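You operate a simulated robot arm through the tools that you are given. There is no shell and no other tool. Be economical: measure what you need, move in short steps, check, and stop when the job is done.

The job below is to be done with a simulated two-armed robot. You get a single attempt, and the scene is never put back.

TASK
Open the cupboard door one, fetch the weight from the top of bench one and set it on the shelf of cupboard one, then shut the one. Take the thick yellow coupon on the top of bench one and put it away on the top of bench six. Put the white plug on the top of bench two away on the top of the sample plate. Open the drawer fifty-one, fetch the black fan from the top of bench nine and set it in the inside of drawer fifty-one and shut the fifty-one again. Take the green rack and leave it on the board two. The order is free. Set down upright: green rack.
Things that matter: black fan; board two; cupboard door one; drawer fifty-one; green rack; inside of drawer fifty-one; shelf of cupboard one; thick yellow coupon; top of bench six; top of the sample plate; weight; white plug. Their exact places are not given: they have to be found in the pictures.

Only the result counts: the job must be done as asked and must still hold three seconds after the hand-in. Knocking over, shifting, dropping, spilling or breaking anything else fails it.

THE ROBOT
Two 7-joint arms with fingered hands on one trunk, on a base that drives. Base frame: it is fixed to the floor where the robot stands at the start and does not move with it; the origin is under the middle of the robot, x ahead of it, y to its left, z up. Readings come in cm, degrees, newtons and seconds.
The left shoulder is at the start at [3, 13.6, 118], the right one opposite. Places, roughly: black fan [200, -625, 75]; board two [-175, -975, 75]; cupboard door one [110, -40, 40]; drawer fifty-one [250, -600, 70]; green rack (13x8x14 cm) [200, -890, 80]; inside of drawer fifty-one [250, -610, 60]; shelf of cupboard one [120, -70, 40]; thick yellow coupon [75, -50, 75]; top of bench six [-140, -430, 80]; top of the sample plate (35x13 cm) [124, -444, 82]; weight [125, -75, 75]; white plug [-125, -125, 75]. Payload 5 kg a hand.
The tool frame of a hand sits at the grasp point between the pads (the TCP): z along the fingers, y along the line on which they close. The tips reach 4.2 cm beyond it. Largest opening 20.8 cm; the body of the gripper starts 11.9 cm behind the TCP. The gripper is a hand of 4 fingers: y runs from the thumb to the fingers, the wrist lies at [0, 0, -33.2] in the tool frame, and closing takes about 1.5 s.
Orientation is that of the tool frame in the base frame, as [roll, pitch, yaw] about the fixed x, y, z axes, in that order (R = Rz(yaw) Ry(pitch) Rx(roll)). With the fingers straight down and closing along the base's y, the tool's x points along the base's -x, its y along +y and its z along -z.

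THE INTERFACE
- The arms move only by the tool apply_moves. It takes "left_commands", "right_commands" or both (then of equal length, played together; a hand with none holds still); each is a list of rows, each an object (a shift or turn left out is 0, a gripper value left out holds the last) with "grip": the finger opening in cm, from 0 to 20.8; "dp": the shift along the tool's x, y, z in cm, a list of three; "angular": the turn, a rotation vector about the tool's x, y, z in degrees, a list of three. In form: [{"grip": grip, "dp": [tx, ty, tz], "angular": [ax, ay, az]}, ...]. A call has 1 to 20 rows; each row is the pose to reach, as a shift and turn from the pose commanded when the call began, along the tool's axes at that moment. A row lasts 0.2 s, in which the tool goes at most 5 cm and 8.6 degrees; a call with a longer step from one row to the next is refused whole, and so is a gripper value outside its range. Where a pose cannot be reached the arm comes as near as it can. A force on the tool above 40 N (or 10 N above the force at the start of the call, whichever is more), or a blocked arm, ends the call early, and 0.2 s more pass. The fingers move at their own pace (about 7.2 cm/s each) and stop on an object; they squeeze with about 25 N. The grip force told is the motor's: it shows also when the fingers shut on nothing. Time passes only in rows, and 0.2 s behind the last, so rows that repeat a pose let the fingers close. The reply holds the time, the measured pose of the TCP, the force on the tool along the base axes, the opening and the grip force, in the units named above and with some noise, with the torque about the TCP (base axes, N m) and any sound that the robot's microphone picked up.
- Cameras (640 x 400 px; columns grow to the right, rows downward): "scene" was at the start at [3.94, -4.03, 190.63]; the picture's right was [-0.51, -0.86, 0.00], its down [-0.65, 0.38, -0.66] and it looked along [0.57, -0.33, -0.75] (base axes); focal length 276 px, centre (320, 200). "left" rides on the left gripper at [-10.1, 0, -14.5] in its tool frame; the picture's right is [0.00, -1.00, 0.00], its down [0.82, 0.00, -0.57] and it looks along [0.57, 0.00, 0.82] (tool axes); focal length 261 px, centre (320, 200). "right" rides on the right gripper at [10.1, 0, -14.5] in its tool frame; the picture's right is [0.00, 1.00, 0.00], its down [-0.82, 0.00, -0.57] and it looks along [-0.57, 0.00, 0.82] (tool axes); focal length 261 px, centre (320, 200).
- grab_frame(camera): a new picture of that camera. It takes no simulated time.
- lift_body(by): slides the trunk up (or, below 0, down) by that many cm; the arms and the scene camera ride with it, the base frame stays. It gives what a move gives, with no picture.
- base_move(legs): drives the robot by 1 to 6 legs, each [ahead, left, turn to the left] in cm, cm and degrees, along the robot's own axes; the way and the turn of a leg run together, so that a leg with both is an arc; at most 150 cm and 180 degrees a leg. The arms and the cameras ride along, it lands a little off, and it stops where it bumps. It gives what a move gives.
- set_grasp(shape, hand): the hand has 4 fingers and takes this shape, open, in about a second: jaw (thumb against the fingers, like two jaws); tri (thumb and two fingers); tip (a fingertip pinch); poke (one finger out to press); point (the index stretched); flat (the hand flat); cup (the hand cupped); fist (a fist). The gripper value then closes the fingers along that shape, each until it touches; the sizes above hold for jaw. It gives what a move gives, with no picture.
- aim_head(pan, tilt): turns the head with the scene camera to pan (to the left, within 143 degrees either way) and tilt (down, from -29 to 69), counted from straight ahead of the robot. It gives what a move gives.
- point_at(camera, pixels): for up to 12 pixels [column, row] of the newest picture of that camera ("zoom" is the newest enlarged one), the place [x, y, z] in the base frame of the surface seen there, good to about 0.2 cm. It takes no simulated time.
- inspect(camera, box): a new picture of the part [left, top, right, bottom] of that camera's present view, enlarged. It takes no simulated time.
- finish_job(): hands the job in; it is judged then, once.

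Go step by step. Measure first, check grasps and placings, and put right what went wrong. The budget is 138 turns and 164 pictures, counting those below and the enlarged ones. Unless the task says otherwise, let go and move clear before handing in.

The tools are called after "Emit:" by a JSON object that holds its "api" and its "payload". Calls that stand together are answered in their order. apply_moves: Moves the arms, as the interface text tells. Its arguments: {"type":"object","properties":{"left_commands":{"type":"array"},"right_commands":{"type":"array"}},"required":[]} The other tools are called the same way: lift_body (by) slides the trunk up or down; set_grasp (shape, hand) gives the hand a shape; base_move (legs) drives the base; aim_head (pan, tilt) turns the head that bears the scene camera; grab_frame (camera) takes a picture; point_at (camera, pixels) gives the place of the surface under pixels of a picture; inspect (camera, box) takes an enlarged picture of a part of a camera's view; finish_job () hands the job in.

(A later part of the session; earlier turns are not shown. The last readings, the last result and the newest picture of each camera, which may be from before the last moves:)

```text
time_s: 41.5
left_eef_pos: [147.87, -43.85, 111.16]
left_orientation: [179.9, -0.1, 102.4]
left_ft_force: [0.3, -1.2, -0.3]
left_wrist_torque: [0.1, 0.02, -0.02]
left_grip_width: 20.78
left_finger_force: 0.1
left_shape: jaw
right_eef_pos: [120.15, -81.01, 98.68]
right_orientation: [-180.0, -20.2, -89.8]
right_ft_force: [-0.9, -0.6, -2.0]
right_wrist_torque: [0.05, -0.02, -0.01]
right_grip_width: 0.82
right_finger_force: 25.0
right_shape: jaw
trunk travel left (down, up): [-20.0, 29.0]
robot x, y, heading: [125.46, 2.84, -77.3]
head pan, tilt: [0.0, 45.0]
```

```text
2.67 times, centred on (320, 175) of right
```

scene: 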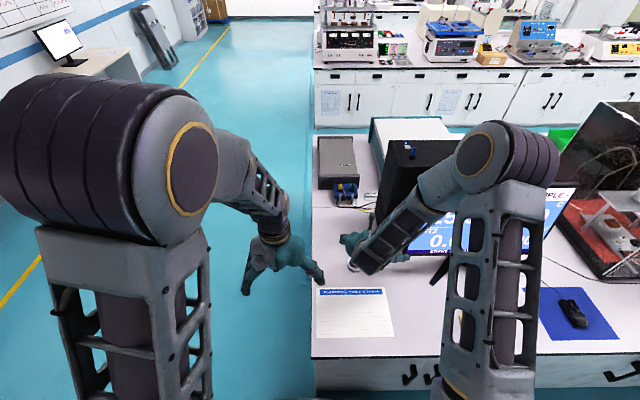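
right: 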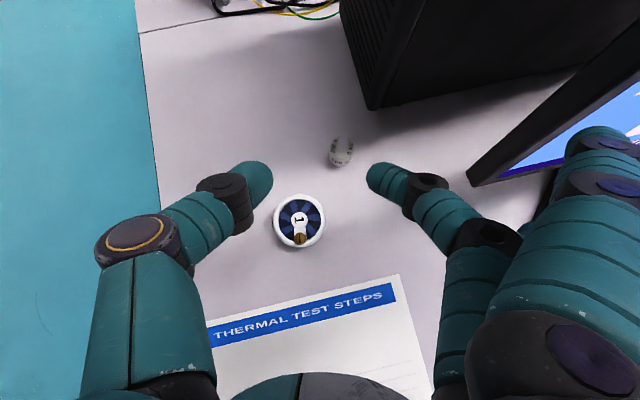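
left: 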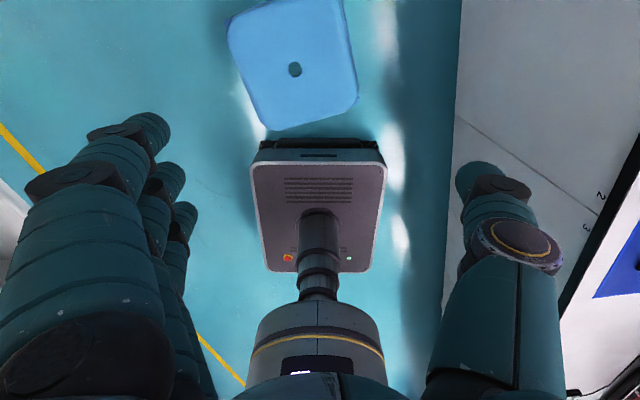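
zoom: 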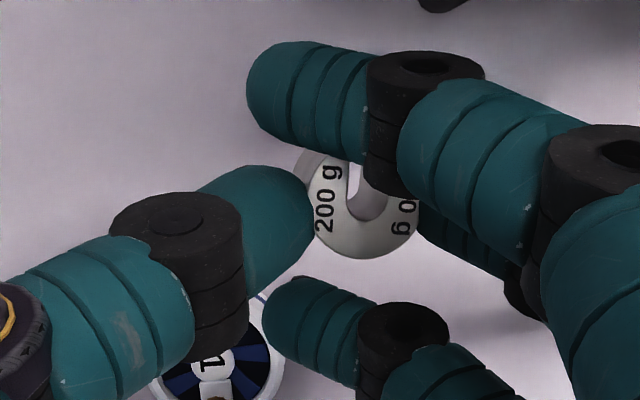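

The weight is held. I'll retract the hand, then back the base away to leave room for the door to swing, and look at the handle.

Emit:
{"api": "apply_moves", "payload": {"right_commands": [{"dp": [-2.5, 0, -2.7]}, {"dp": [-5.1, 0, -5.4]}, {"dp": [-7.6, 0, -8.1]}, {"dp": [-10.2, 0, -10.8]}, {"dp": [-12.7, 0, -13.5]}, {"dp": [-15.3, 0, -16.3]}]}}

Emit:
{"api": "base_move", "payload": {"legs": [[-46, 0, 0]]}}

Emit:
{"api": "lift_body", "payload": {"by": -20}}

Emit:
{"api": "aim_head", "payload": {"pan": 0, "tilt": 50}}

Emit:
{"api": "grab_frame", "payload": {"camera": "scene"}}

```text
time_s: 42.9
left_eef_pos: [147.88, -43.54, 111.24]
left_orientation: [-179.9, 0.1, 102.4]
left_ft_force: [0.3, -0.1, 0.6]
left_wrist_torque: [-0.12, -0.01, -0.01]
left_grip_width: 20.8
left_finger_force: 0.2
left_shape: jaw
right_eef_pos: [120.23, -60.79, 108.99]
right_orientation: [-179.9, -20.3, -89.8]
right_ft_force: [-0.5, 1.0, -1.4]
right_wrist_torque: [-0.12, -0.02, -0.02]
right_grip_width: 0.85
right_finger_force: 25.2
right_shape: jaw
trunk travel left (down, up): [-20.0, 29.0]
robot x, y, heading: [125.38, 2.55, -77.9]
head pan, tilt: [0.0, 45.0]
```

```text
time_s: 45.6
left_eef_pos: [138.09, 2.02, 111.21]
left_orientation: [-179.9, 0.1, 103.2]
left_ft_force: [-0.3, 0.9, 0.3]
left_wrist_torque: [-0.09, -0.07, -0.04]
left_grip_width: 20.79
left_finger_force: 0.0
left_shape: jaw
right_eef_pos: [110.75, -15.55, 108.89]
right_orientation: [-180.0, -20.3, -89.0]
right_ft_force: [-0.3, 0.5, -2.0]
right_wrist_torque: [-0.05, -0.04, -0.02]
right_grip_width: 0.82
right_finger_force: 24.9
right_shape: jaw
trunk travel left (down, up): [-20.0, 29.0]
robot x, y, heading: [115.28, 48.05, -77.1]
head pan, tilt: [0.0, 45.0]
```

```text
time_s: 47.8
left_eef_pos: [138.02, 2.0, 91.19]
left_orientation: [180.0, 0.1, 103.1]
left_ft_force: [-0.2, 0.0, 0.6]
left_wrist_torque: [-0.01, -0.01, 0.0]
left_grip_width: 20.81
left_finger_force: 0.0
left_shape: jaw
right_eef_pos: [110.66, -15.65, 88.88]
right_orientation: [180.0, -20.3, -89.1]
right_ft_force: [0.5, 0.2, -1.2]
right_wrist_torque: [0.04, 0.01, 0.0]
right_grip_width: 0.8
right_finger_force: 25.3
right_shape: jaw
trunk travel left (down, up): [0.0, 49.0]
robot x, y, heading: [115.37, 48.55, -76.9]
head pan, tilt: [0.0, 45.0]
```

```text
time_s: 48.5
left_eef_pos: [138.13, 1.94, 91.14]
left_orientation: [180.0, 0.1, 103.1]
left_ft_force: [-0.7, -1.0, 0.6]
left_wrist_torque: [-0.02, 0.0, 0.0]
left_grip_width: 20.8
left_finger_force: 0.1
left_shape: jaw
right_eef_pos: [110.67, -15.48, 88.83]
right_orientation: [180.0, -20.3, -89.1]
right_ft_force: [-0.2, 0.2, -2.6]
right_wrist_torque: [-0.03, -0.02, -0.01]
right_grip_width: 0.8
right_finger_force: 24.7
right_shape: jaw
trunk travel left (down, up): [0.0, 49.0]
robot x, y, heading: [115.34, 47.93, -77.1]
head pan, tilt: [0.0, 50.0]
```

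```text
131 pictures are left
```

scene: 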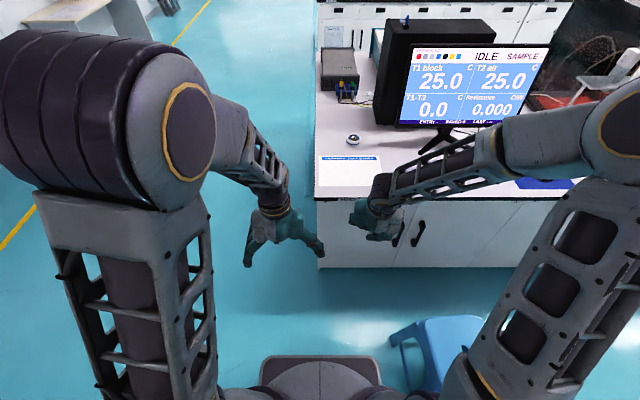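

The right hand hides the handle, so I'll move it to the right and up and then measure the handle.

Emit:
{"api": "apply_moves", "payload": {"right_commands": [{"dp": [0.6, 4.5, -1.5]}, {"dp": [1.1, 9, -3]}, {"dp": [1.7, 13.5, -4.5]}, {"dp": [2.2, 18, -6]}, {"dp": [2.8, 22, -7.5]}, {"dp": [2.8, 25, -7.5]}]}}

Emit:
{"api": "inspect", "payload": {"camera": "scene", "box": [300, 150, 460, 280]}}

Emit:
{"api": "grab_frame", "payload": {"camera": "scene"}}

```text
time_s: 49.9
left_eef_pos: [138.2, 1.91, 91.21]
left_orientation: [-179.9, 0.0, 103.1]
left_ft_force: [-0.4, -0.4, 0.0]
left_wrist_torque: [0.04, -0.04, 0.02]
left_grip_width: 20.8
left_finger_force: 0.1
left_shape: jaw
right_eef_pos: [85.87, -16.04, 96.77]
right_orientation: [180.0, -20.3, -89.1]
right_ft_force: [0.3, -1.2, -3.6]
right_wrist_torque: [0.07, -0.06, -0.01]
right_grip_width: 0.8
right_finger_force: 25.3
right_shape: jaw
trunk travel left (down, up): [0.0, 49.0]
robot x, y, heading: [115.49, 48.38, -76.9]
head pan, tilt: [0.0, 50.0]
```

```text
3.08 times, centred on (380, 215) of scene
```

zoom: 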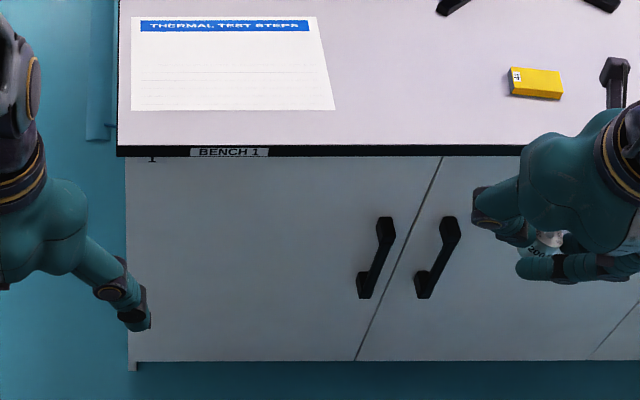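

```text
129 pictures are left
```

scene: 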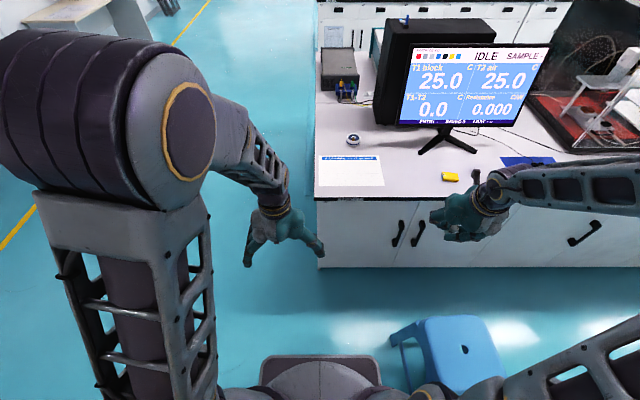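

Emit:
{"api": "inspect", "payload": {"camera": "scene", "box": [380, 210, 440, 255]}}

Emit:
{"api": "point_at", "payload": {"camera": "scene", "pixels": [[399, 224], [400, 228], [398, 234], [396, 240], [393, 245], [404, 232], [415, 245], [345, 245], [408, 220]]}}

```text
8.89 times, centred on (410, 232) of scene
```

zoom: 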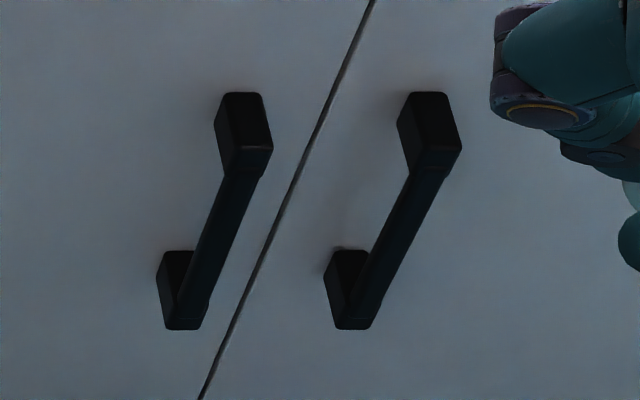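

```text
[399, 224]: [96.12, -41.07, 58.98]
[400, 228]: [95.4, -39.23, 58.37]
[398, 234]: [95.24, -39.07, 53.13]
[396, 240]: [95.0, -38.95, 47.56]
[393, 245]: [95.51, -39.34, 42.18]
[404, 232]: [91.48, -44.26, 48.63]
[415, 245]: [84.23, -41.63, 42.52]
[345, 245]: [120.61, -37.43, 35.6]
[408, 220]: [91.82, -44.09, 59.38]
```

The left handle is a vertical bar at about (95.5,-39.8), z 42–58. I'll bring the left hand to a near-horizontal pre-grasp in front of it.

Emit:
{"api": "apply_moves", "payload": {"left_commands": [{"grip": 7, "dp": [-1.1, -2.9, 2.45], "angular": [0.79, -4.96, 0.94]}, {"dp": [-2.2, -5.8, 4.9], "angular": [1.58, -9.9, 1.88]}, {"dp": [-3.3, -8.7, 7.35], "angular": [2.37, -14.9, 2.82]}, {"dp": [-4.4, -11.6, 9.8], "angular": [3.16, -19.8, 3.77]}, {"dp": [-5.5, -14.6, 12.25], "angular": [3.95, -24.8, 4.71]}, {"dp": [-6.6, -17.5, 14.7], "angular": [4.74, -29.7, 5.65]}, {"dp": [-7.7, -20.4, 17.15], "angular": [5.53, -34.7, 6.59]}, {"dp": [-8.8, -23.3, 19.6], "angular": [6.31, -39.6, 7.53]}, {"dp": [-10, -26.2, 22.05], "angular": [7.1, -44.6, 8.47]}, {"dp": [-11.1, -29.1, 24.5], "angular": [7.9, -49.6, 9.41]}, {"dp": [-12.2, -32, 26.95], "angular": [8.68, -54.5, 10.35]}, {"dp": [-13.3, -35, 29.4], "angular": [9.47, -59.5, 11.3]}, {"dp": [-14.4, -37.9, 31.85], "angular": [10.26, -64.4, 12.24]}, {"dp": [-15.5, -40.8, 34.3], "angular": [11.05, -69.4, 13.18]}, {"dp": [-16.6, -43.7, 36.75], "angular": [11.84, -74.3, 14.12]}, {"dp": [-17.7, -46.6, 39.2], "angular": [12.63, -79.3, 15.06]}, {"dp": [-17.7, -46.6, 39.2], "angular": [12.63, -79.3, 15.06]}]}}

Emit:
{"api": "grab_frame", "payload": {"camera": "left"}}

Emit:
{"api": "grab_frame", "payload": {"camera": "scene"}}

```text
time_s: 53.5
left_eef_pos: [96.76, -25.68, 51.79]
left_orientation: [179.8, 80.1, 84.8]
left_ft_force: [-1.1, 0.4, 0.4]
left_wrist_torque: [-0.03, 0.05, 0.02]
left_grip_width: 7.06
left_finger_force: 0.0
left_shape: jaw
right_eef_pos: [86.13, -15.91, 96.78]
right_orientation: [-180.0, -20.3, -89.1]
right_ft_force: [-0.5, 0.9, -2.4]
right_wrist_torque: [0.02, -0.02, -0.03]
right_grip_width: 0.8
right_finger_force: 24.9
right_shape: jaw
trunk travel left (down, up): [0.0, 49.0]
robot x, y, heading: [115.48, 48.42, -76.8]
head pan, tilt: [0.0, 50.0]
```

```text
127 pictures are left
```

left: 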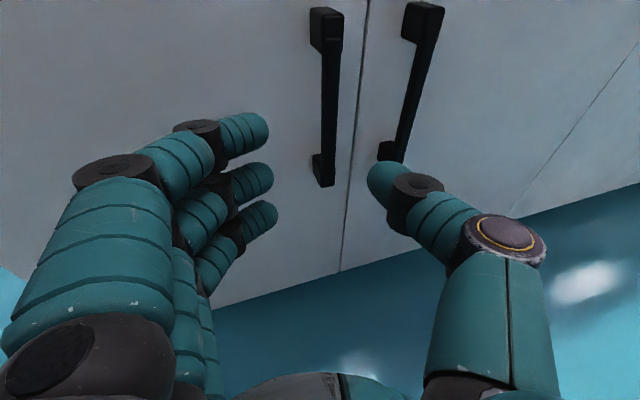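

```text
126 pictures are left
```

scene: 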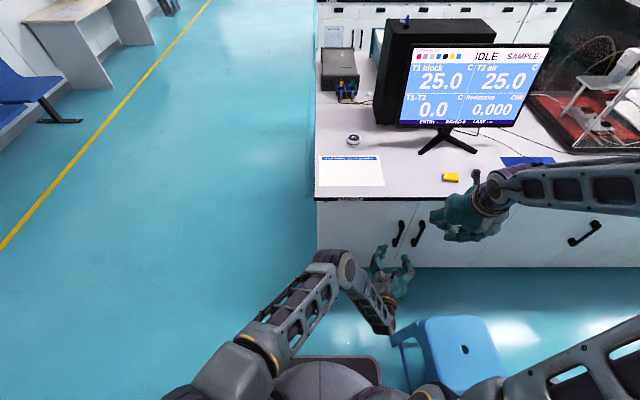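

The handle is centred between the fingers at (328,100). I'll advance 12 cm and close on the bar.

Emit:
{"api": "apply_moves", "payload": {"left_commands": [{"grip": 7, "dp": [0, -0.4, 4]}, {"dp": [0, -0.7, 8]}, {"dp": [0, -0.7, 11]}, {"dp": [0, -0.7, 12]}, {"grip": 0, "dp": [0, -0.7, 12]}, {"dp": [0, -0.7, 12]}, {"dp": [0, -0.7, 12]}, {"dp": [0, -0.7, 12]}, {"dp": [0, -0.7, 12]}, {"dp": [0, -0.7, 12]}]}}

Emit:
{"api": "grab_frame", "payload": {"camera": "left"}}

```text
time_s: 55.5
left_eef_pos: [95.54, -35.12, 51.92]
left_orientation: [180.0, 79.4, 84.1]
left_ft_force: [8.2, 31.4, 16.2]
left_wrist_torque: [-1.26, 0.53, 0.06]
left_grip_width: 0.0
left_finger_force: 25.0
left_shape: jaw
left hand out of reach, approached as far as the arm can: row 2, 3, 4, 5, 6, 7, 8, 9, 10
right_eef_pos: [86.18, -16.0, 96.69]
right_orientation: [-179.9, -20.4, -88.9]
right_ft_force: [0.2, -0.7, -2.8]
right_wrist_torque: [0.21, -0.03, -0.04]
right_grip_width: 0.79
right_finger_force: 25.0
right_shape: jaw
trunk travel left (down, up): [0.0, 49.0]
robot x, y, heading: [115.13, 48.05, -76.7]
head pan, tilt: [0.0, 50.0]
stopped in row 10 (left hand): the force on the tool passed its limit at 137 N (the readings are from after the stop); the commanded pose is now the measured one
```

```text
125 pictures are left
```

left: 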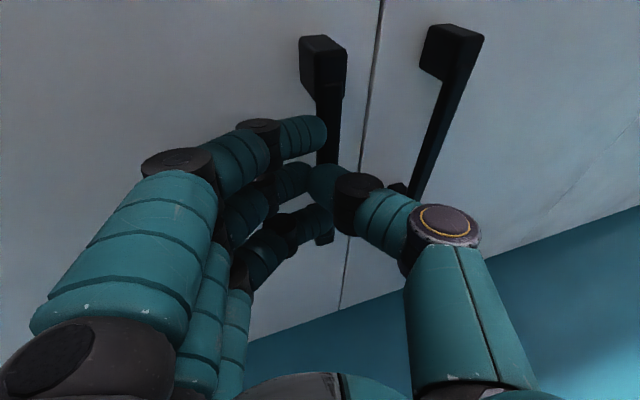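

The arm ran out of reach, and the fingers closed in front of the bar. I'll open, back off, drive 8 cm closer and try again.

Emit:
{"api": "apply_moves", "payload": {"left_commands": [{"grip": 7, "dp": [0, 0, -2]}, {"dp": [0, 0, -5]}, {"dp": [0, 0, -9]}, {"dp": [0, 0, -10]}, {"dp": [0, 0, -10]}]}}

Emit:
{"api": "base_move", "payload": {"legs": [[9, 0, 0]]}}

Emit:
{"api": "grab_frame", "payload": {"camera": "left"}}

```text
time_s: 56.7
left_eef_pos: [96.56, -25.4, 53.49]
left_orientation: [179.8, 79.3, 84.0]
left_ft_force: [0.1, -0.3, 0.6]
left_wrist_torque: [-0.01, -0.03, 0.01]
left_grip_width: 7.01
left_finger_force: 0.1
left_shape: jaw
right_eef_pos: [86.08, -15.98, 96.76]
right_orientation: [-179.9, -20.4, -89.1]
right_ft_force: [-0.2, 0.1, -2.3]
right_wrist_torque: [0.0, -0.01, 0.0]
right_grip_width: 0.8
right_finger_force: 25.0
right_shape: jaw
trunk travel left (down, up): [0.0, 49.0]
robot x, y, heading: [115.35, 48.43, -76.7]
head pan, tilt: [0.0, 50.0]
```

```text
time_s: 57.8
left_eef_pos: [98.78, -34.56, 53.42]
left_orientation: [179.8, 79.2, 84.1]
left_ft_force: [0.2, -1.1, 0.1]
left_wrist_torque: [-0.09, -0.01, -0.03]
left_grip_width: 6.95
left_finger_force: 0.0
left_shape: jaw
right_eef_pos: [88.29, -25.19, 96.62]
right_orientation: [180.0, -20.2, -89.0]
right_ft_force: [0.8, -1.5, -2.6]
right_wrist_torque: [0.16, 0.0, 0.02]
right_grip_width: 0.79
right_finger_force: 24.9
right_shape: jaw
trunk travel left (down, up): [0.0, 49.0]
robot x, y, heading: [117.36, 39.22, -76.9]
head pan, tilt: [0.0, 50.0]
```

```text
124 pictures are left
```

left: 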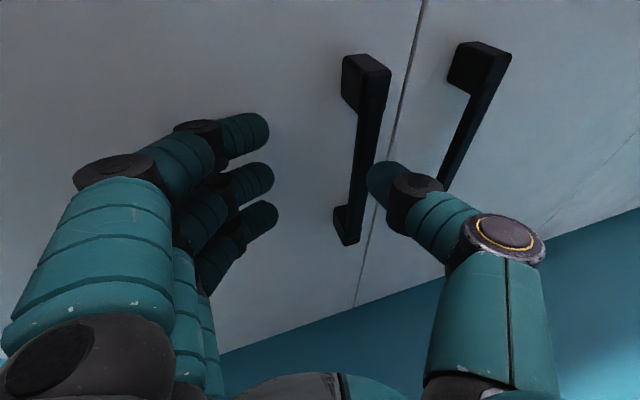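

I'm close enough, but the thumb sits in front of the bar at (365,170). I'll back up slightly, shift right 2.7 cm, go forward and close.

Emit:
{"api": "apply_moves", "payload": {"left_commands": [{"grip": 7.5, "dp": [0, 0, -2.5]}, {"dp": [0, -1.5, -2.5]}, {"dp": [0, -2.9, -2]}, {"dp": [0, -2.9, 1]}, {"dp": [0, -2.9, 3.3]}, {"dp": [0, -2.9, 3.3]}, {"grip": 0, "dp": [0, -2.9, 3.3]}, {"dp": [0, -2.9, 3.3]}, {"dp": [0, -2.9, 3.3]}, {"dp": [0, -2.9, 3.3]}, {"dp": [0, -2.9, 3.3]}, {"dp": [0, -2.9, 3.3]}]}}

Emit:
{"api": "grab_frame", "payload": {"camera": "left"}}

```text
time_s: 60.4
left_eef_pos: [95.52, -37.36, 52.58]
left_orientation: [179.7, 79.3, 83.9]
left_ft_force: [-2.2, 11.3, -7.8]
left_wrist_torque: [0.38, -0.51, -0.02]
left_grip_width: 2.4
left_finger_force: 24.6
left_shape: jaw
right_eef_pos: [88.33, -25.14, 96.74]
right_orientation: [-179.9, -20.3, -88.9]
right_ft_force: [0.2, -0.2, -1.8]
right_wrist_torque: [0.02, -0.02, -0.02]
right_grip_width: 0.8
right_finger_force: 25.3
right_shape: jaw
trunk travel left (down, up): [0.0, 49.0]
robot x, y, heading: [117.5, 39.21, -76.9]
head pan, tilt: [0.0, 50.0]
```

```text
123 pictures are left
```

left: 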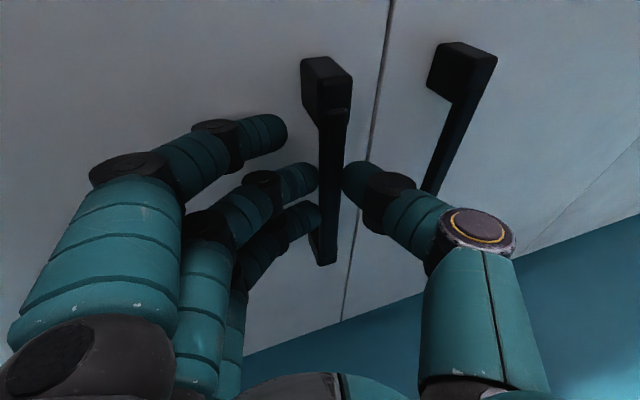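

The bar is gripped at 2.4 cm. I'll pull it in an arc about the hinge near (135,-34.5), turning the hand partway with the door.

Emit:
{"api": "apply_moves", "payload": {"left_commands": [{"grip": 0, "dp": [0.32, -0.3, -1.7], "angular": [1.5, 0, 0.3]}, {"dp": [0.64, -0.56, -3.37], "angular": [2.95, 0, 0.56]}, {"dp": [1.28, -0.82, -6.78], "angular": [5.9, 0, 1.11]}, {"dp": [1.93, -0.74, -10.22], "angular": [8.84, 0, 1.67]}, {"dp": [2.57, -0.4, -13.6], "angular": [11.8, 0, 2.23]}, {"dp": [3.2, 0.27, -16.95], "angular": [14.7, 0, 2.79]}, {"dp": [3.83, 1.24, -20.29], "angular": [17.7, 0, 3.34]}, {"dp": [4.43, 2.48, -23.44], "angular": [20.6, 0, 3.9]}, {"dp": [5.02, 4, -26.56], "angular": [23.6, 0, 4.46]}, {"dp": [5.57, 5.81, -29.46], "angular": [26.5, 0, 5]}]}}

Emit:
{"api": "grab_frame", "payload": {"camera": "scene"}}

Emit:
{"api": "grab_frame", "payload": {"camera": "left"}}

```text
time_s: 62.6
left_eef_pos: [103.3, -9.59, 53.12]
left_orientation: [178.9, 79.4, 57.0]
left_ft_force: [-11.7, 9.2, -10.4]
left_wrist_torque: [0.12, -0.55, -0.36]
left_grip_width: 2.28
left_finger_force: 25.1
left_shape: jaw
right_eef_pos: [88.29, -24.99, 96.7]
right_orientation: [-179.8, -20.3, -88.9]
right_ft_force: [-0.6, -0.1, -1.5]
right_wrist_torque: [0.02, -0.05, 0.04]
right_grip_width: 0.8
right_finger_force: 25.4
right_shape: jaw
trunk travel left (down, up): [0.0, 49.0]
robot x, y, heading: [117.26, 39.0, -76.5]
head pan, tilt: [0.0, 50.0]
stopped in row 10 (left hand): the force on the tool passed its limit at 46 N (the readings are from after the stop); the commanded pose is now the measured one
```

```text
122 pictures are left
```

scene: 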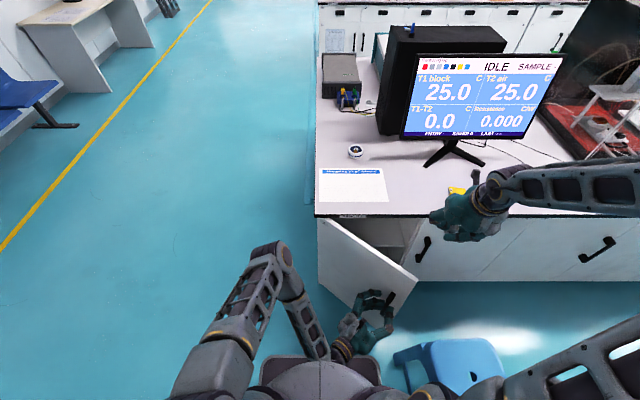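

```text
121 pictures are left
```

left: 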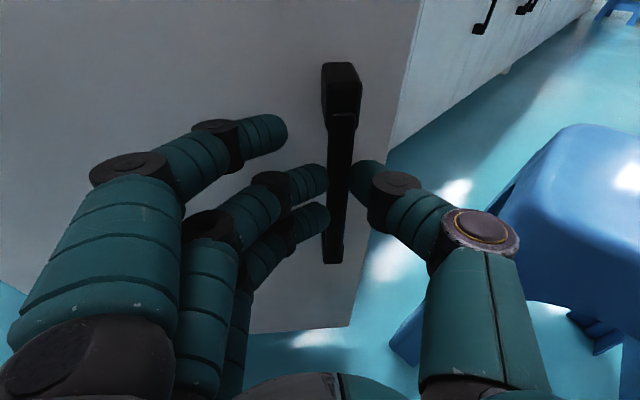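

The door is open about 42°. I'll release, back off, drive back a little for clearance, and then push the door wider from inside.

Emit:
{"api": "apply_moves", "payload": {"left_commands": [{"grip": 8, "dp": [0, 0, 0]}, {"dp": [0, 0, 0]}, {"dp": [0, 0, -3]}, {"dp": [0, 0, -6]}]}}

Emit:
{"api": "base_move", "payload": {"legs": [[-10, 0, 0]]}}

Emit:
{"api": "grab_frame", "payload": {"camera": "scene"}}

```text
time_s: 63.8
left_eef_pos: [107.63, -10.17, 55.95]
left_orientation: [155.7, 82.9, 37.1]
left_ft_force: [-0.3, 0.0, -0.1]
left_wrist_torque: [-0.01, 0.02, 0.0]
left_grip_width: 8.03
left_finger_force: 0.2
left_shape: jaw
right_eef_pos: [88.43, -25.06, 96.61]
right_orientation: [-179.9, -20.2, -88.8]
right_ft_force: [0.3, -0.3, -2.1]
right_wrist_torque: [-0.01, -0.03, -0.03]
right_grip_width: 0.79
right_finger_force: 24.8
right_shape: jaw
trunk travel left (down, up): [0.0, 49.0]
robot x, y, heading: [117.6, 39.08, -76.9]
head pan, tilt: [0.0, 50.0]
stopped in row 4 (left hand): the arm was blocked; the commanded pose is now the measured one
```

```text
time_s: 64.9
left_eef_pos: [105.59, -0.69, 55.94]
left_orientation: [155.2, 83.0, 36.8]
left_ft_force: [-0.8, 1.0, 0.9]
left_wrist_torque: [0.03, -0.02, 0.06]
left_grip_width: 8.05
left_finger_force: 0.1
left_shape: jaw
right_eef_pos: [86.24, -15.62, 96.79]
right_orientation: [-180.0, -20.4, -88.9]
right_ft_force: [-0.6, 1.3, -1.6]
right_wrist_torque: [-0.12, -0.09, -0.03]
right_grip_width: 0.79
right_finger_force: 24.8
right_shape: jaw
trunk travel left (down, up): [0.0, 49.0]
robot x, y, heading: [114.95, 48.2, -76.6]
head pan, tilt: [0.0, 50.0]
```

```text
120 pictures are left
```

scene: 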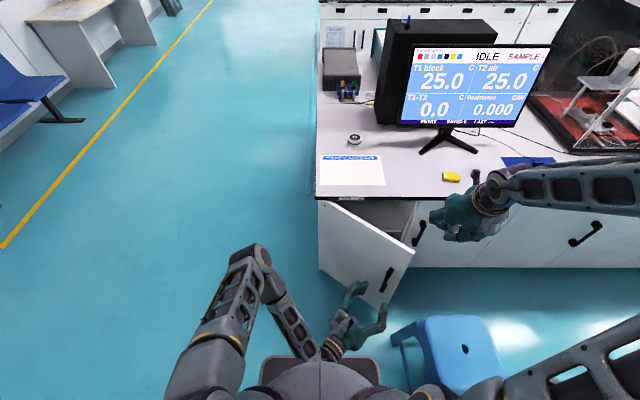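

The left hand retreated with a slight twist, and the door stands near 45°. I'll measure the door edge.

Emit:
{"api": "point_at", "payload": {"camera": "scene", "pixels": [[411, 246], [407, 258], [395, 285], [384, 306], [398, 215], [405, 235], [385, 285]]}}

Emit:
{"api": "inspect", "payload": {"camera": "scene", "box": [310, 190, 450, 370]}}

```text
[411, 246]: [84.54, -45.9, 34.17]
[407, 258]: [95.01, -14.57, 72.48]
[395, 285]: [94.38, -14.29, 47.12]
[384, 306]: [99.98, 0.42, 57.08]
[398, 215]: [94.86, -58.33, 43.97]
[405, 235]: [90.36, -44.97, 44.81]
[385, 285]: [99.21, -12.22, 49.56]
```

```text
2.22 times, centred on (380, 280) of scene
```

zoom: 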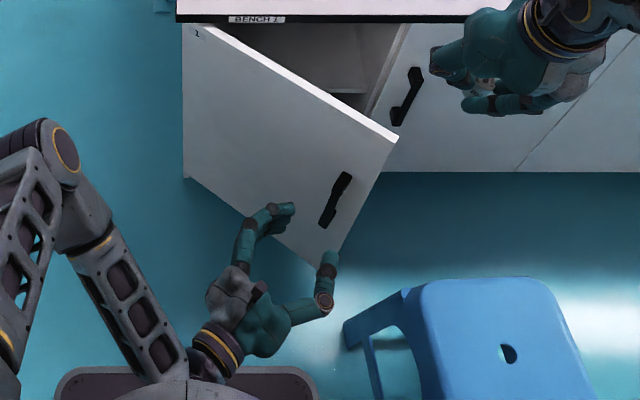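

The door's free edge is at (94.5,-14.4). I'll close the left fingers, pass to the right of the edge, and reach behind it.

Emit:
{"api": "apply_moves", "payload": {"left_commands": [{"grip": 0, "dp": [-1.3, -3.05, 1], "angular": [-6.8, 0.3, -0.75]}, {"dp": [-2.5, -6.1, 2], "angular": [-13.6, 0.7, -1.5]}, {"dp": [-3.8, -9.15, 3], "angular": [-20.4, 1, -2.25]}, {"dp": [-5.1, -12.2, 4], "angular": [-27.2, 1.3, -3]}, {"dp": [-6.3, -15.2, 5], "angular": [-34, 1.7, -3.7]}, {"dp": [-7.6, -18.3, 5.9], "angular": [-40.7, 2, -4.5]}, {"dp": [-7.9, -15.7, 9.5], "angular": [-40.7, 2, -4.5]}, {"dp": [-8.2, -13.2, 13.2], "angular": [-40.7, 2, -4.5]}, {"dp": [-8.4, -10.6, 16.8], "angular": [-40.7, 2, -4.5]}, {"dp": [-8.7, -8, 20.4], "angular": [-40.7, 2, -4.5]}, {"dp": [-9, -5.5, 24], "angular": [-40.7, 2, -4.5]}, {"dp": [-9.25, -2.94, 27.7], "angular": [-40.7, 2, -4.5]}]}}

Emit:
{"api": "grab_frame", "payload": {"camera": "scene"}}

Emit:
{"api": "grab_frame", "payload": {"camera": "left"}}

```text
time_s: 65.6
left_eef_pos: [108.9, -4.97, 56.71]
left_orientation: [173.2, 83.3, 81.0]
left_ft_force: [-2.4, -0.2, 0.5]
left_wrist_torque: [0.08, -0.03, 0.21]
left_grip_width: 0.0
left_finger_force: 0.2
left_shape: jaw
left hand out of reach, approached as far as the arm can: row 3
right_eef_pos: [86.19, -15.62, 96.7]
right_orientation: [180.0, -20.2, -88.8]
right_ft_force: [0.5, 0.3, -2.3]
right_wrist_torque: [-0.04, 0.06, -0.01]
right_grip_width: 0.79
right_finger_force: 24.9
right_shape: jaw
trunk travel left (down, up): [0.0, 49.0]
robot x, y, heading: [114.84, 48.53, -76.4]
head pan, tilt: [0.0, 50.0]
stopped in row 3 (left hand): the force on the tool passed its limit at 116 N (the readings are from after the stop); the commanded pose is now the measured one
```

```text
118 pictures are left
```

scene: 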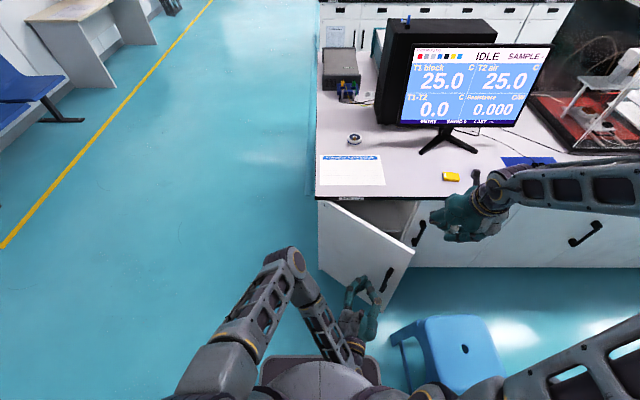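

```text
117 pictures are left
```

left: 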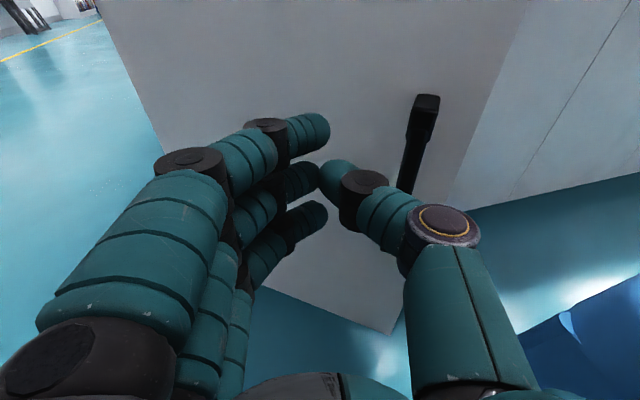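

The arm is cramped close to the body. I'll drive back 15 cm to give it room, then redo the move in small pieces.

Emit:
{"api": "base_move", "payload": {"legs": [[-15, 0, 0]]}}

Emit:
{"api": "apply_moves", "payload": {"left_commands": [{"grip": 0, "dp": [-2, -4, 0], "angular": [0, 0, 0]}, {"dp": [-4, -8, 0], "angular": [-5, 0, 0]}, {"dp": [-6, -12, 0], "angular": [-10, 0, 0]}, {"dp": [-6, -16, 0], "angular": [-15, 0, 0]}, {"dp": [-6, -18, 0], "angular": [-20, 0, 0]}]}}

Emit:
{"api": "grab_frame", "payload": {"camera": "scene"}}

```text
time_s: 67.0
left_eef_pos: [105.25, 9.7, 56.88]
left_orientation: [173.3, 83.4, 80.9]
left_ft_force: [1.0, 1.0, 0.0]
left_wrist_torque: [0.02, -0.04, 0.03]
left_grip_width: 0.02
left_finger_force: 25.3
left_shape: jaw
right_eef_pos: [82.63, -0.78, 96.8]
right_orientation: [180.0, -20.4, -88.9]
right_ft_force: [-0.3, 1.5, -1.8]
right_wrist_torque: [-0.08, -0.06, 0.02]
right_grip_width: 0.82
right_finger_force: 25.0
right_shape: jaw
trunk travel left (down, up): [0.0, 49.0]
robot x, y, heading: [112.0, 63.12, -76.7]
head pan, tilt: [0.0, 50.0]
```

```text
time_s: 68.2
left_eef_pos: [87.46, 9.76, 62.65]
left_orientation: [152.6, 83.4, 80.2]
left_ft_force: [0.9, -0.9, 0.5]
left_wrist_torque: [-0.04, -0.01, -0.06]
left_grip_width: 0.02
left_finger_force: 24.5
left_shape: jaw
left hand out of reach, approached as far as the arm can: row 2, 3
right_eef_pos: [82.71, -0.89, 96.82]
right_orientation: [180.0, -20.2, -88.8]
right_ft_force: [-0.2, 0.7, -1.4]
right_wrist_torque: [-0.13, -0.14, 0.03]
right_grip_width: 0.78
right_finger_force: 25.0
right_shape: jaw
trunk travel left (down, up): [0.0, 49.0]
robot x, y, heading: [111.79, 63.18, -76.7]
head pan, tilt: [0.0, 50.0]
```

```text
116 pictures are left
```

scene: 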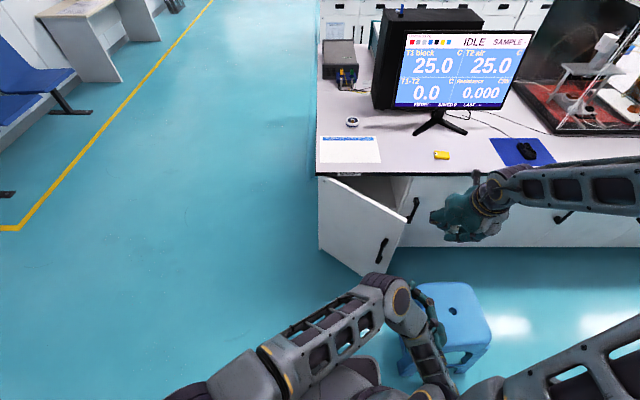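

There's room now, with the left TCP at (87.5,9.8,62.7) pointing toward the bench. I'll reach past the door's edge on its right and sweep left along the arc with closed fingers.

Emit:
{"api": "apply_moves", "payload": {"left_commands": [{"grip": 0, "dp": [-0.5, -2.2, 4]}, {"dp": [-1, -4.4, 8]}, {"dp": [-1.6, -6.5, 12]}, {"dp": [-2.1, -8.66, 15.8]}, {"dp": [-2.6, -8.8, 20.7]}, {"dp": [-3.1, -8.9, 25.5]}, {"dp": [-3.6, -9.03, 30.3]}, {"dp": [-3.5, -5.58, 30.9]}, {"dp": [-3, -2.5, 28.5]}, {"dp": [-2.6, 0.6, 26]}, {"dp": [-2.2, 3.64, 23.7]}, {"dp": [-1.9, 7.2, 22]}, {"dp": [-1.5, 10.8, 20.5]}, {"dp": [-1.2, 14.5, 19]}, {"dp": [-0.9, 18.4, 18.4]}, {"dp": [-0.6, 22.2, 17.8]}, {"dp": [-0.4, 26.1, 17.2]}]}}

Emit:
{"api": "grab_frame", "payload": {"camera": "scene"}}

```text
time_s: 69.8
left_eef_pos: [87.3, -20.25, 65.55]
left_orientation: [157.4, 84.2, 84.0]
left_ft_force: [-23.3, 10.1, -6.6]
left_wrist_torque: [-0.4, 0.22, 1.85]
left_grip_width: 0.0
left_finger_force: 25.2
left_shape: jaw
left hand out of reach, approached as far as the arm can: row 5, 6, 7, 8
right_eef_pos: [82.51, -0.96, 96.6]
right_orientation: [-179.9, -20.2, -89.0]
right_ft_force: [-0.5, 0.2, -1.5]
right_wrist_torque: [0.03, -0.05, 0.02]
right_grip_width: 0.8
right_finger_force: 25.0
right_shape: jaw
trunk travel left (down, up): [0.0, 49.0]
robot x, y, heading: [111.53, 62.84, -76.6]
head pan, tilt: [0.0, 50.0]
stopped in row 8 (left hand): the force on the tool passed its limit at 114 N (the readings are from after the stop); the commanded pose is now the measured one
```

```text
115 pictures are left
```

scene: 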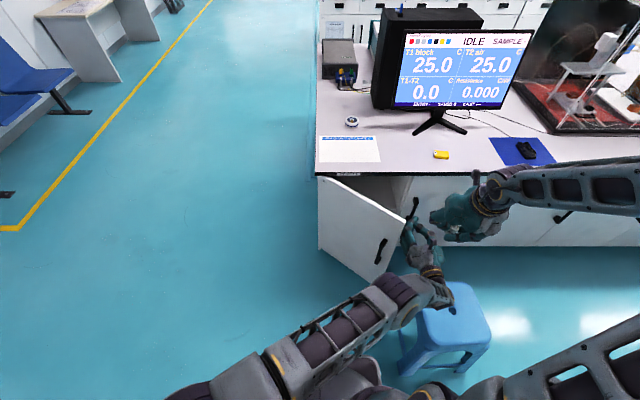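

The hand is touching the door's inner edge already. I'll sweep along the arc slowly from here.

Emit:
{"api": "apply_moves", "payload": {"left_commands": [{"grip": 0, "dp": [0.1, 0.8, -0.7]}, {"dp": [0.3, 2.3, -1.9]}, {"dp": [0.5, 4, -3.3]}, {"dp": [0.8, 5.7, -4.7]}, {"dp": [1, 7.4, -6]}, {"dp": [1.2, 9.1, -7.4]}, {"dp": [1.4, 11, -8.4]}, {"dp": [1.6, 12.8, -9.3]}, {"dp": [1.8, 14.6, -10.2]}, {"dp": [2, 16.4, -11]}, {"dp": [2.2, 18.2, -11.7]}, {"dp": [2.3, 19.9, -12.3]}, {"dp": [2.5, 22, -12.8]}, {"dp": [2.6, 24, -13.2]}, {"dp": [2.8, 26, -13.6]}, {"dp": [2.9, 28, -13.9]}, {"dp": [3, 30, -14.2]}, {"dp": [3.1, 31.4, -14.3]}]}}

Emit:
{"api": "grab_frame", "payload": {"camera": "scene"}}

```text
time_s: 70.2
left_eef_pos: [87.63, -19.47, 65.47]
left_orientation: [157.8, 84.2, 84.1]
left_ft_force: [-9.1, 5.0, -1.6]
left_wrist_torque: [-0.07, 0.04, 0.77]
left_grip_width: 0.0
left_finger_force: 24.4
left_shape: jaw
right_eef_pos: [82.49, -0.87, 96.65]
right_orientation: [-179.9, -20.2, -88.9]
right_ft_force: [0.5, -0.3, -2.1]
right_wrist_torque: [-0.02, 0.02, 0.04]
right_grip_width: 0.8
right_finger_force: 24.9
right_shape: jaw
trunk travel left (down, up): [0.0, 49.0]
robot x, y, heading: [111.62, 63.37, -76.6]
head pan, tilt: [0.0, 50.0]
stopped in row 2 (left hand): the force on the tool passed its limit at 43 N (the readings are from after the stop); the commanded pose is now the measured one
```

```text
114 pictures are left
```

scene: 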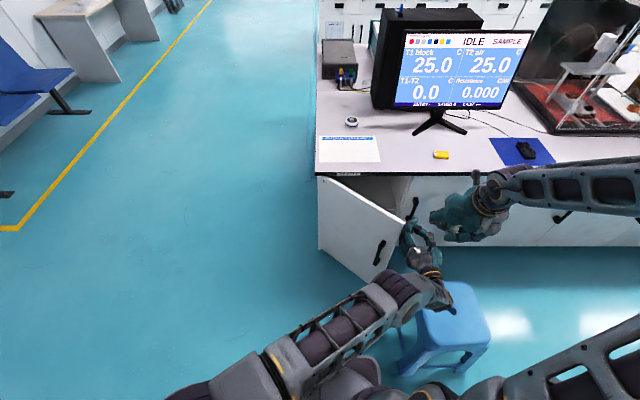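

It stops at 43 N again, so I'll see what the hand touches.

Emit:
{"api": "grab_frame", "payload": {"camera": "left"}}

Emit:
{"api": "inspect", "payload": {"camera": "scene", "box": [340, 170, 500, 330]}}

Emit:
{"api": "point_at", "payload": {"camera": "scene", "pixels": [[400, 233], [392, 260], [378, 222], [345, 195]]}}

```text
113 pictures are left
```

left: 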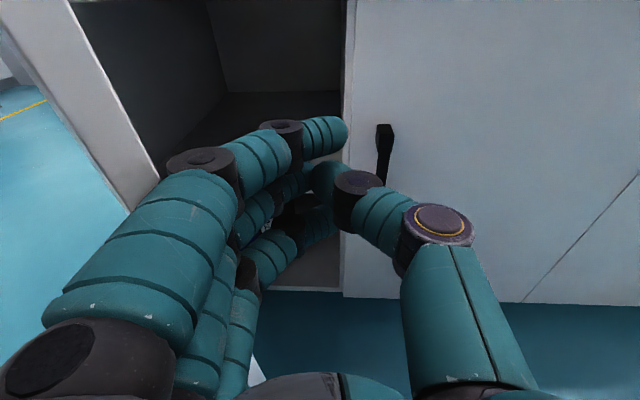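

```text
2.50 times, centred on (420, 250) of scene
```

zoom: 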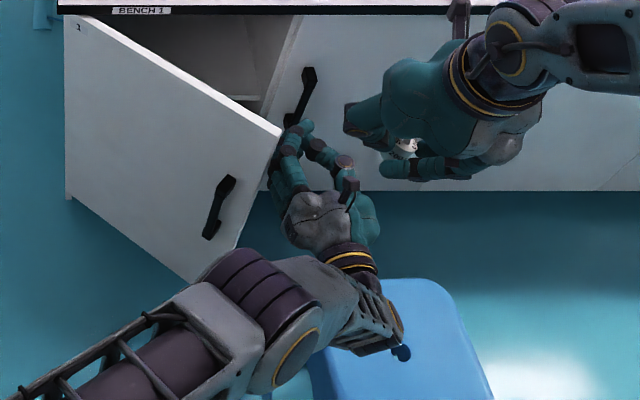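

```text
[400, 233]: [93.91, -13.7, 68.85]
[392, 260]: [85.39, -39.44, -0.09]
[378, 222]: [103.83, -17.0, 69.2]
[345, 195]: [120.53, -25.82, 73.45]
```

The forearm wraps the door's edge, so this push blocks itself. From this roomier base spot I can instead re-grip the handle and pull further. I'll back the hand out and measure the handle at about (380,250).

Emit:
{"api": "apply_moves", "payload": {"left_commands": [{"grip": 0, "dp": [0, -1.5, -3]}, {"dp": [0, -2.5, -7]}, {"dp": [0, -3, -11.5]}, {"dp": [0, -3, -16]}, {"dp": [0, -3, -20.5]}, {"dp": [0, -3, -25]}, {"dp": [0, -3, -29]}]}}

Emit:
{"api": "inspect", "payload": {"camera": "scene", "box": [350, 200, 430, 280]}}

Emit:
{"api": "point_at", "payload": {"camera": "scene", "pixels": [[384, 240], [383, 245], [380, 252], [377, 260], [405, 231], [388, 277]]}}

```text
time_s: 71.8
left_eef_pos: [76.88, 7.48, 68.07]
left_orientation: [157.5, 84.3, 84.0]
left_ft_force: [-0.2, -0.4, -0.1]
left_wrist_torque: [0.04, 0.04, 0.02]
left_grip_width: 0.0
left_finger_force: 25.0
left_shape: jaw
right_eef_pos: [82.61, -0.94, 96.79]
right_orientation: [-180.0, -20.1, -88.8]
right_ft_force: [0.0, 0.4, -1.1]
right_wrist_torque: [0.0, -0.03, -0.01]
right_grip_width: 0.8
right_finger_force: 24.8
right_shape: jaw
trunk travel left (down, up): [0.0, 49.0]
robot x, y, heading: [111.63, 63.5, -76.8]
head pan, tilt: [0.0, 50.0]
```

```text
5.00 times, centred on (390, 240) of scene
```

zoom: 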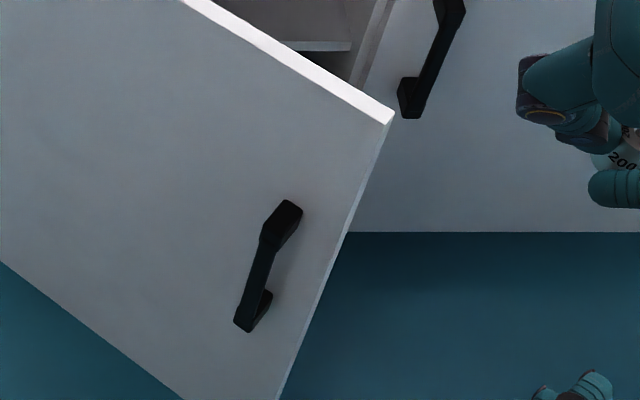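

```text
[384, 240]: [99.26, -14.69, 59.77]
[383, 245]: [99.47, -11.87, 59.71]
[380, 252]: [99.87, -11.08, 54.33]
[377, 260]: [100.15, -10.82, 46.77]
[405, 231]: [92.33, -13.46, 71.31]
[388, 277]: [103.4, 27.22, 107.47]
```

The bar centre is about (99.6,-11.6). I'll move to a pre-grasp in front of it with heading about -110°.

Emit:
{"api": "apply_moves", "payload": {"left_commands": [{"grip": 7.5, "dp": [1.8, 3.4, 0], "angular": [5.2, -0.2, 0.5]}, {"dp": [3.6, 6.8, 2], "angular": [10.4, -0.4, 1]}, {"dp": [5.4, 10.3, 4.5], "angular": [15.6, -0.6, 1.5]}, {"dp": [7.2, 13.8, 7], "angular": [20.8, -0.9, 2]}, {"dp": [9, 17.3, 9.5], "angular": [26, -1.1, 2.4]}, {"dp": [10.9, 20.7, 12], "angular": [31.4, -1.3, 2.9]}, {"dp": [12.8, 24.2, 14.7], "angular": [36.8, -1.5, 3.4]}, {"dp": [12.8, 24.2, 14.7], "angular": [36.8, -1.5, 3.4]}]}}

Emit:
{"api": "grab_frame", "payload": {"camera": "left"}}

```text
time_s: 73.6
left_eef_pos: [104.15, 1.69, 54.79]
left_orientation: [157.5, 84.4, 46.9]
left_ft_force: [0.3, 0.4, 0.0]
left_wrist_torque: [0.02, 0.01, -0.03]
left_grip_width: 7.5
left_finger_force: 0.0
left_shape: jaw
right_eef_pos: [82.47, -0.82, 96.74]
right_orientation: [180.0, -20.2, -88.9]
right_ft_force: [0.0, 0.0, -2.4]
right_wrist_torque: [0.06, -0.03, -0.02]
right_grip_width: 0.78
right_finger_force: 24.9
right_shape: jaw
trunk travel left (down, up): [0.0, 49.0]
robot x, y, heading: [111.79, 63.24, -76.8]
head pan, tilt: [0.0, 50.0]
```

```text
110 pictures are left
```

left: 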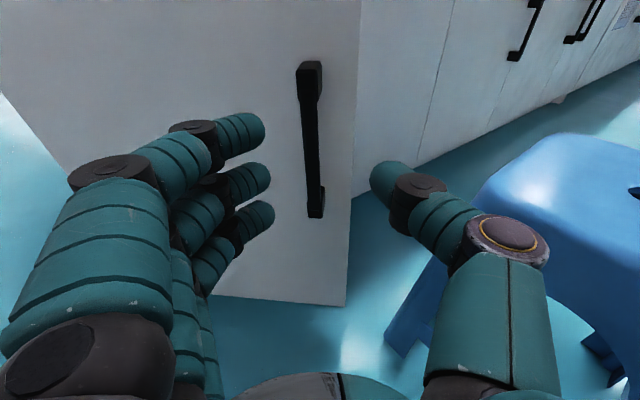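

The bar is centred at (313,140). I'll advance and grip.

Emit:
{"api": "apply_moves", "payload": {"left_commands": [{"grip": 7.5, "dp": [0, 0.3, 4]}, {"dp": [0, 0.4, 8]}, {"dp": [0, 0.4, 10.5]}, {"dp": [0, 0.4, 11.8]}, {"grip": 0, "dp": [0, 0.4, 11.8]}, {"dp": [0, 0.4, 11.8]}, {"dp": [0, 0.4, 11.8]}, {"dp": [0, 0.4, 11.8]}, {"dp": [0, 0.4, 11.8]}, {"dp": [0, 0.4, 11.8]}]}}

```text
time_s: 75.8
left_eef_pos: [100.71, -9.95, 53.79]
left_orientation: [157.0, 84.4, 46.7]
left_ft_force: [25.9, -16.5, 0.6]
left_wrist_torque: [-0.01, -0.12, 0.59]
left_grip_width: 0.96
left_finger_force: 25.0
left_shape: jaw
right_eef_pos: [82.68, -1.1, 96.64]
right_orientation: [180.0, -20.2, -88.9]
right_ft_force: [0.3, -0.9, -2.5]
right_wrist_torque: [-0.02, -0.03, -0.01]
right_grip_width: 0.78
right_finger_force: 24.8
right_shape: jaw
trunk travel left (down, up): [0.0, 49.0]
robot x, y, heading: [111.46, 63.25, -76.7]
head pan, tilt: [0.0, 50.0]
```

The grip is on the bar. I'll pull along the arc slowly in half steps.

Emit:
{"api": "apply_moves", "payload": {"left_commands": [{"grip": 0, "dp": [0.2, 0.6, -2.1], "angular": [1.8, 0, 0.2]}, {"dp": [0.44, 1.27, -4.29], "angular": [3.6, -0.1, 0.3]}, {"dp": [0.65, 2.1, -6.3], "angular": [5.4, -0.2, 0.5]}, {"dp": [0.87, 3.06, -8.35], "angular": [7.2, -0.3, 0.6]}, {"dp": [1.1, 4.1, -10.3], "angular": [9, -0.35, 0.8]}, {"dp": [1.3, 5.24, -12.23], "angular": [10.8, -0.4, 1]}, {"dp": [1.5, 6.5, -14.1], "angular": [12.5, -0.5, 1.1]}, {"dp": [1.7, 7.83, -15.84], "angular": [14.3, -0.6, 1.3]}, {"dp": [1.9, 9.25, -17.5], "angular": [16.1, -0.65, 1.5]}, {"dp": [2.1, 10.75, -19.15], "angular": [17.9, -0.7, 1.6]}, {"dp": [2.3, 12.4, -20.7], "angular": [19.7, -0.8, 1.8]}, {"dp": [2.5, 14.1, -22.2], "angular": [21.5, -0.9, 1.9]}]}}

Emit:
{"api": "grab_frame", "payload": {"camera": "scene"}}

```text
time_s: 78.4
left_eef_pos: [121.6, 6.25, 54.03]
left_orientation: [157.8, 84.6, 25.7]
left_ft_force: [3.5, -9.4, -5.1]
left_wrist_torque: [-0.07, -0.06, -0.03]
left_grip_width: 0.85
left_finger_force: 25.2
left_shape: jaw
right_eef_pos: [82.63, -1.0, 96.72]
right_orientation: [180.0, -20.2, -88.9]
right_ft_force: [0.7, -0.5, -2.2]
right_wrist_torque: [-0.01, 0.01, -0.02]
right_grip_width: 0.81
right_finger_force: 24.7
right_shape: jaw
trunk travel left (down, up): [0.0, 49.0]
robot x, y, heading: [111.46, 62.83, -76.6]
head pan, tilt: [0.0, 50.0]
```

```text
109 pictures are left
```

scene: 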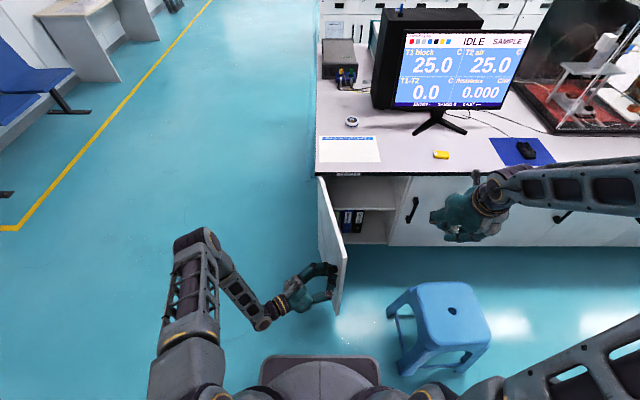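

The door is now wide open and the left hand still holds it. I'll measure the shelf inside.

Emit:
{"api": "inspect", "payload": {"camera": "scene", "box": [310, 160, 430, 260]}}

Emit:
{"api": "point_at", "payload": {"camera": "zoom", "pixels": [[250, 180], [350, 180], [330, 140], [250, 200], [400, 130], [300, 130], [230, 330], [270, 260], [430, 130], [250, 110]]}}

```text
4.00 times, centred on (370, 210) of scene
```

zoom: 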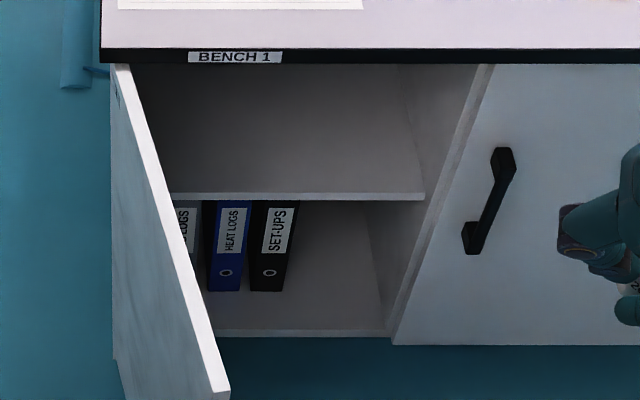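

```text
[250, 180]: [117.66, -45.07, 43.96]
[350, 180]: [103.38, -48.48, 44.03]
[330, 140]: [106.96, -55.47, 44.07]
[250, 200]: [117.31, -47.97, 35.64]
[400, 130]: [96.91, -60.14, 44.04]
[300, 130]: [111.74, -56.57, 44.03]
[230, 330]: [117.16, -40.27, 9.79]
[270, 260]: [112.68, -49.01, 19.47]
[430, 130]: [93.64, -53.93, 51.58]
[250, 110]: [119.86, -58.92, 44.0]
```

The shelf is at z=44, with its front edge about 6 cm inside. I'll release the handle, retreat the left hand, check the door stays open, and drive 12 cm closer.

Emit:
{"api": "apply_moves", "payload": {"left_commands": [{"grip": 8, "dp": [0, 0, 0]}, {"dp": [0, 0, 0]}, {"dp": [0, 0, 0]}, {"dp": [0, 1, -3]}, {"dp": [0, 3, -6]}, {"dp": [0, 5, -9]}]}}

Emit:
{"api": "base_move", "payload": {"legs": [[12, 0, 0]]}}

Emit:
{"api": "grab_frame", "payload": {"camera": "scene"}}

```text
time_s: 79.8
left_eef_pos: [131.29, 9.59, 54.87]
left_orientation: [158.0, 84.5, 25.8]
left_ft_force: [-0.6, 0.4, 0.1]
left_wrist_torque: [0.0, -0.01, 0.05]
left_grip_width: 7.96
left_finger_force: 0.1
left_shape: jaw
right_eef_pos: [82.56, -0.98, 96.74]
right_orientation: [180.0, -20.2, -89.0]
right_ft_force: [0.1, 0.5, -2.1]
right_wrist_torque: [0.01, 0.0, 0.01]
right_grip_width: 0.79
right_finger_force: 24.6
right_shape: jaw
trunk travel left (down, up): [0.0, 49.0]
robot x, y, heading: [111.96, 63.35, -76.7]
head pan, tilt: [0.0, 50.0]
```

```text
time_s: 81.0
left_eef_pos: [133.93, -2.52, 54.63]
left_orientation: [158.3, 84.4, 26.1]
left_ft_force: [1.1, -0.6, -0.7]
left_wrist_torque: [0.01, 0.04, -0.05]
left_grip_width: 7.97
left_finger_force: 0.1
left_shape: jaw
right_eef_pos: [85.22, -12.8, 96.58]
right_orientation: [-179.9, -20.2, -89.1]
right_ft_force: [0.9, -0.7, -2.6]
right_wrist_torque: [0.14, 0.02, -0.01]
right_grip_width: 0.8
right_finger_force: 24.6
right_shape: jaw
trunk travel left (down, up): [0.0, 49.0]
robot x, y, heading: [114.32, 51.49, -76.6]
head pan, tilt: [0.0, 50.0]
```

```text
107 pictures are left
```

scene: 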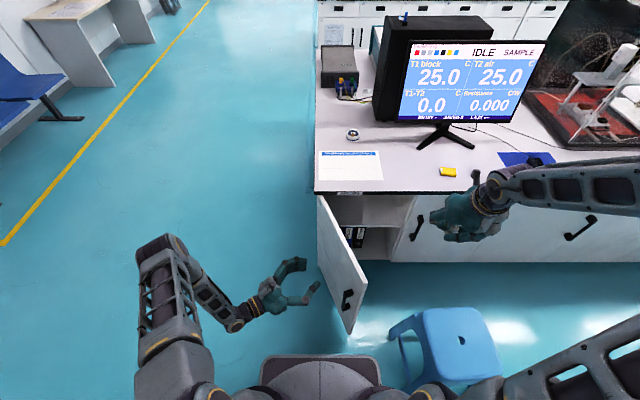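

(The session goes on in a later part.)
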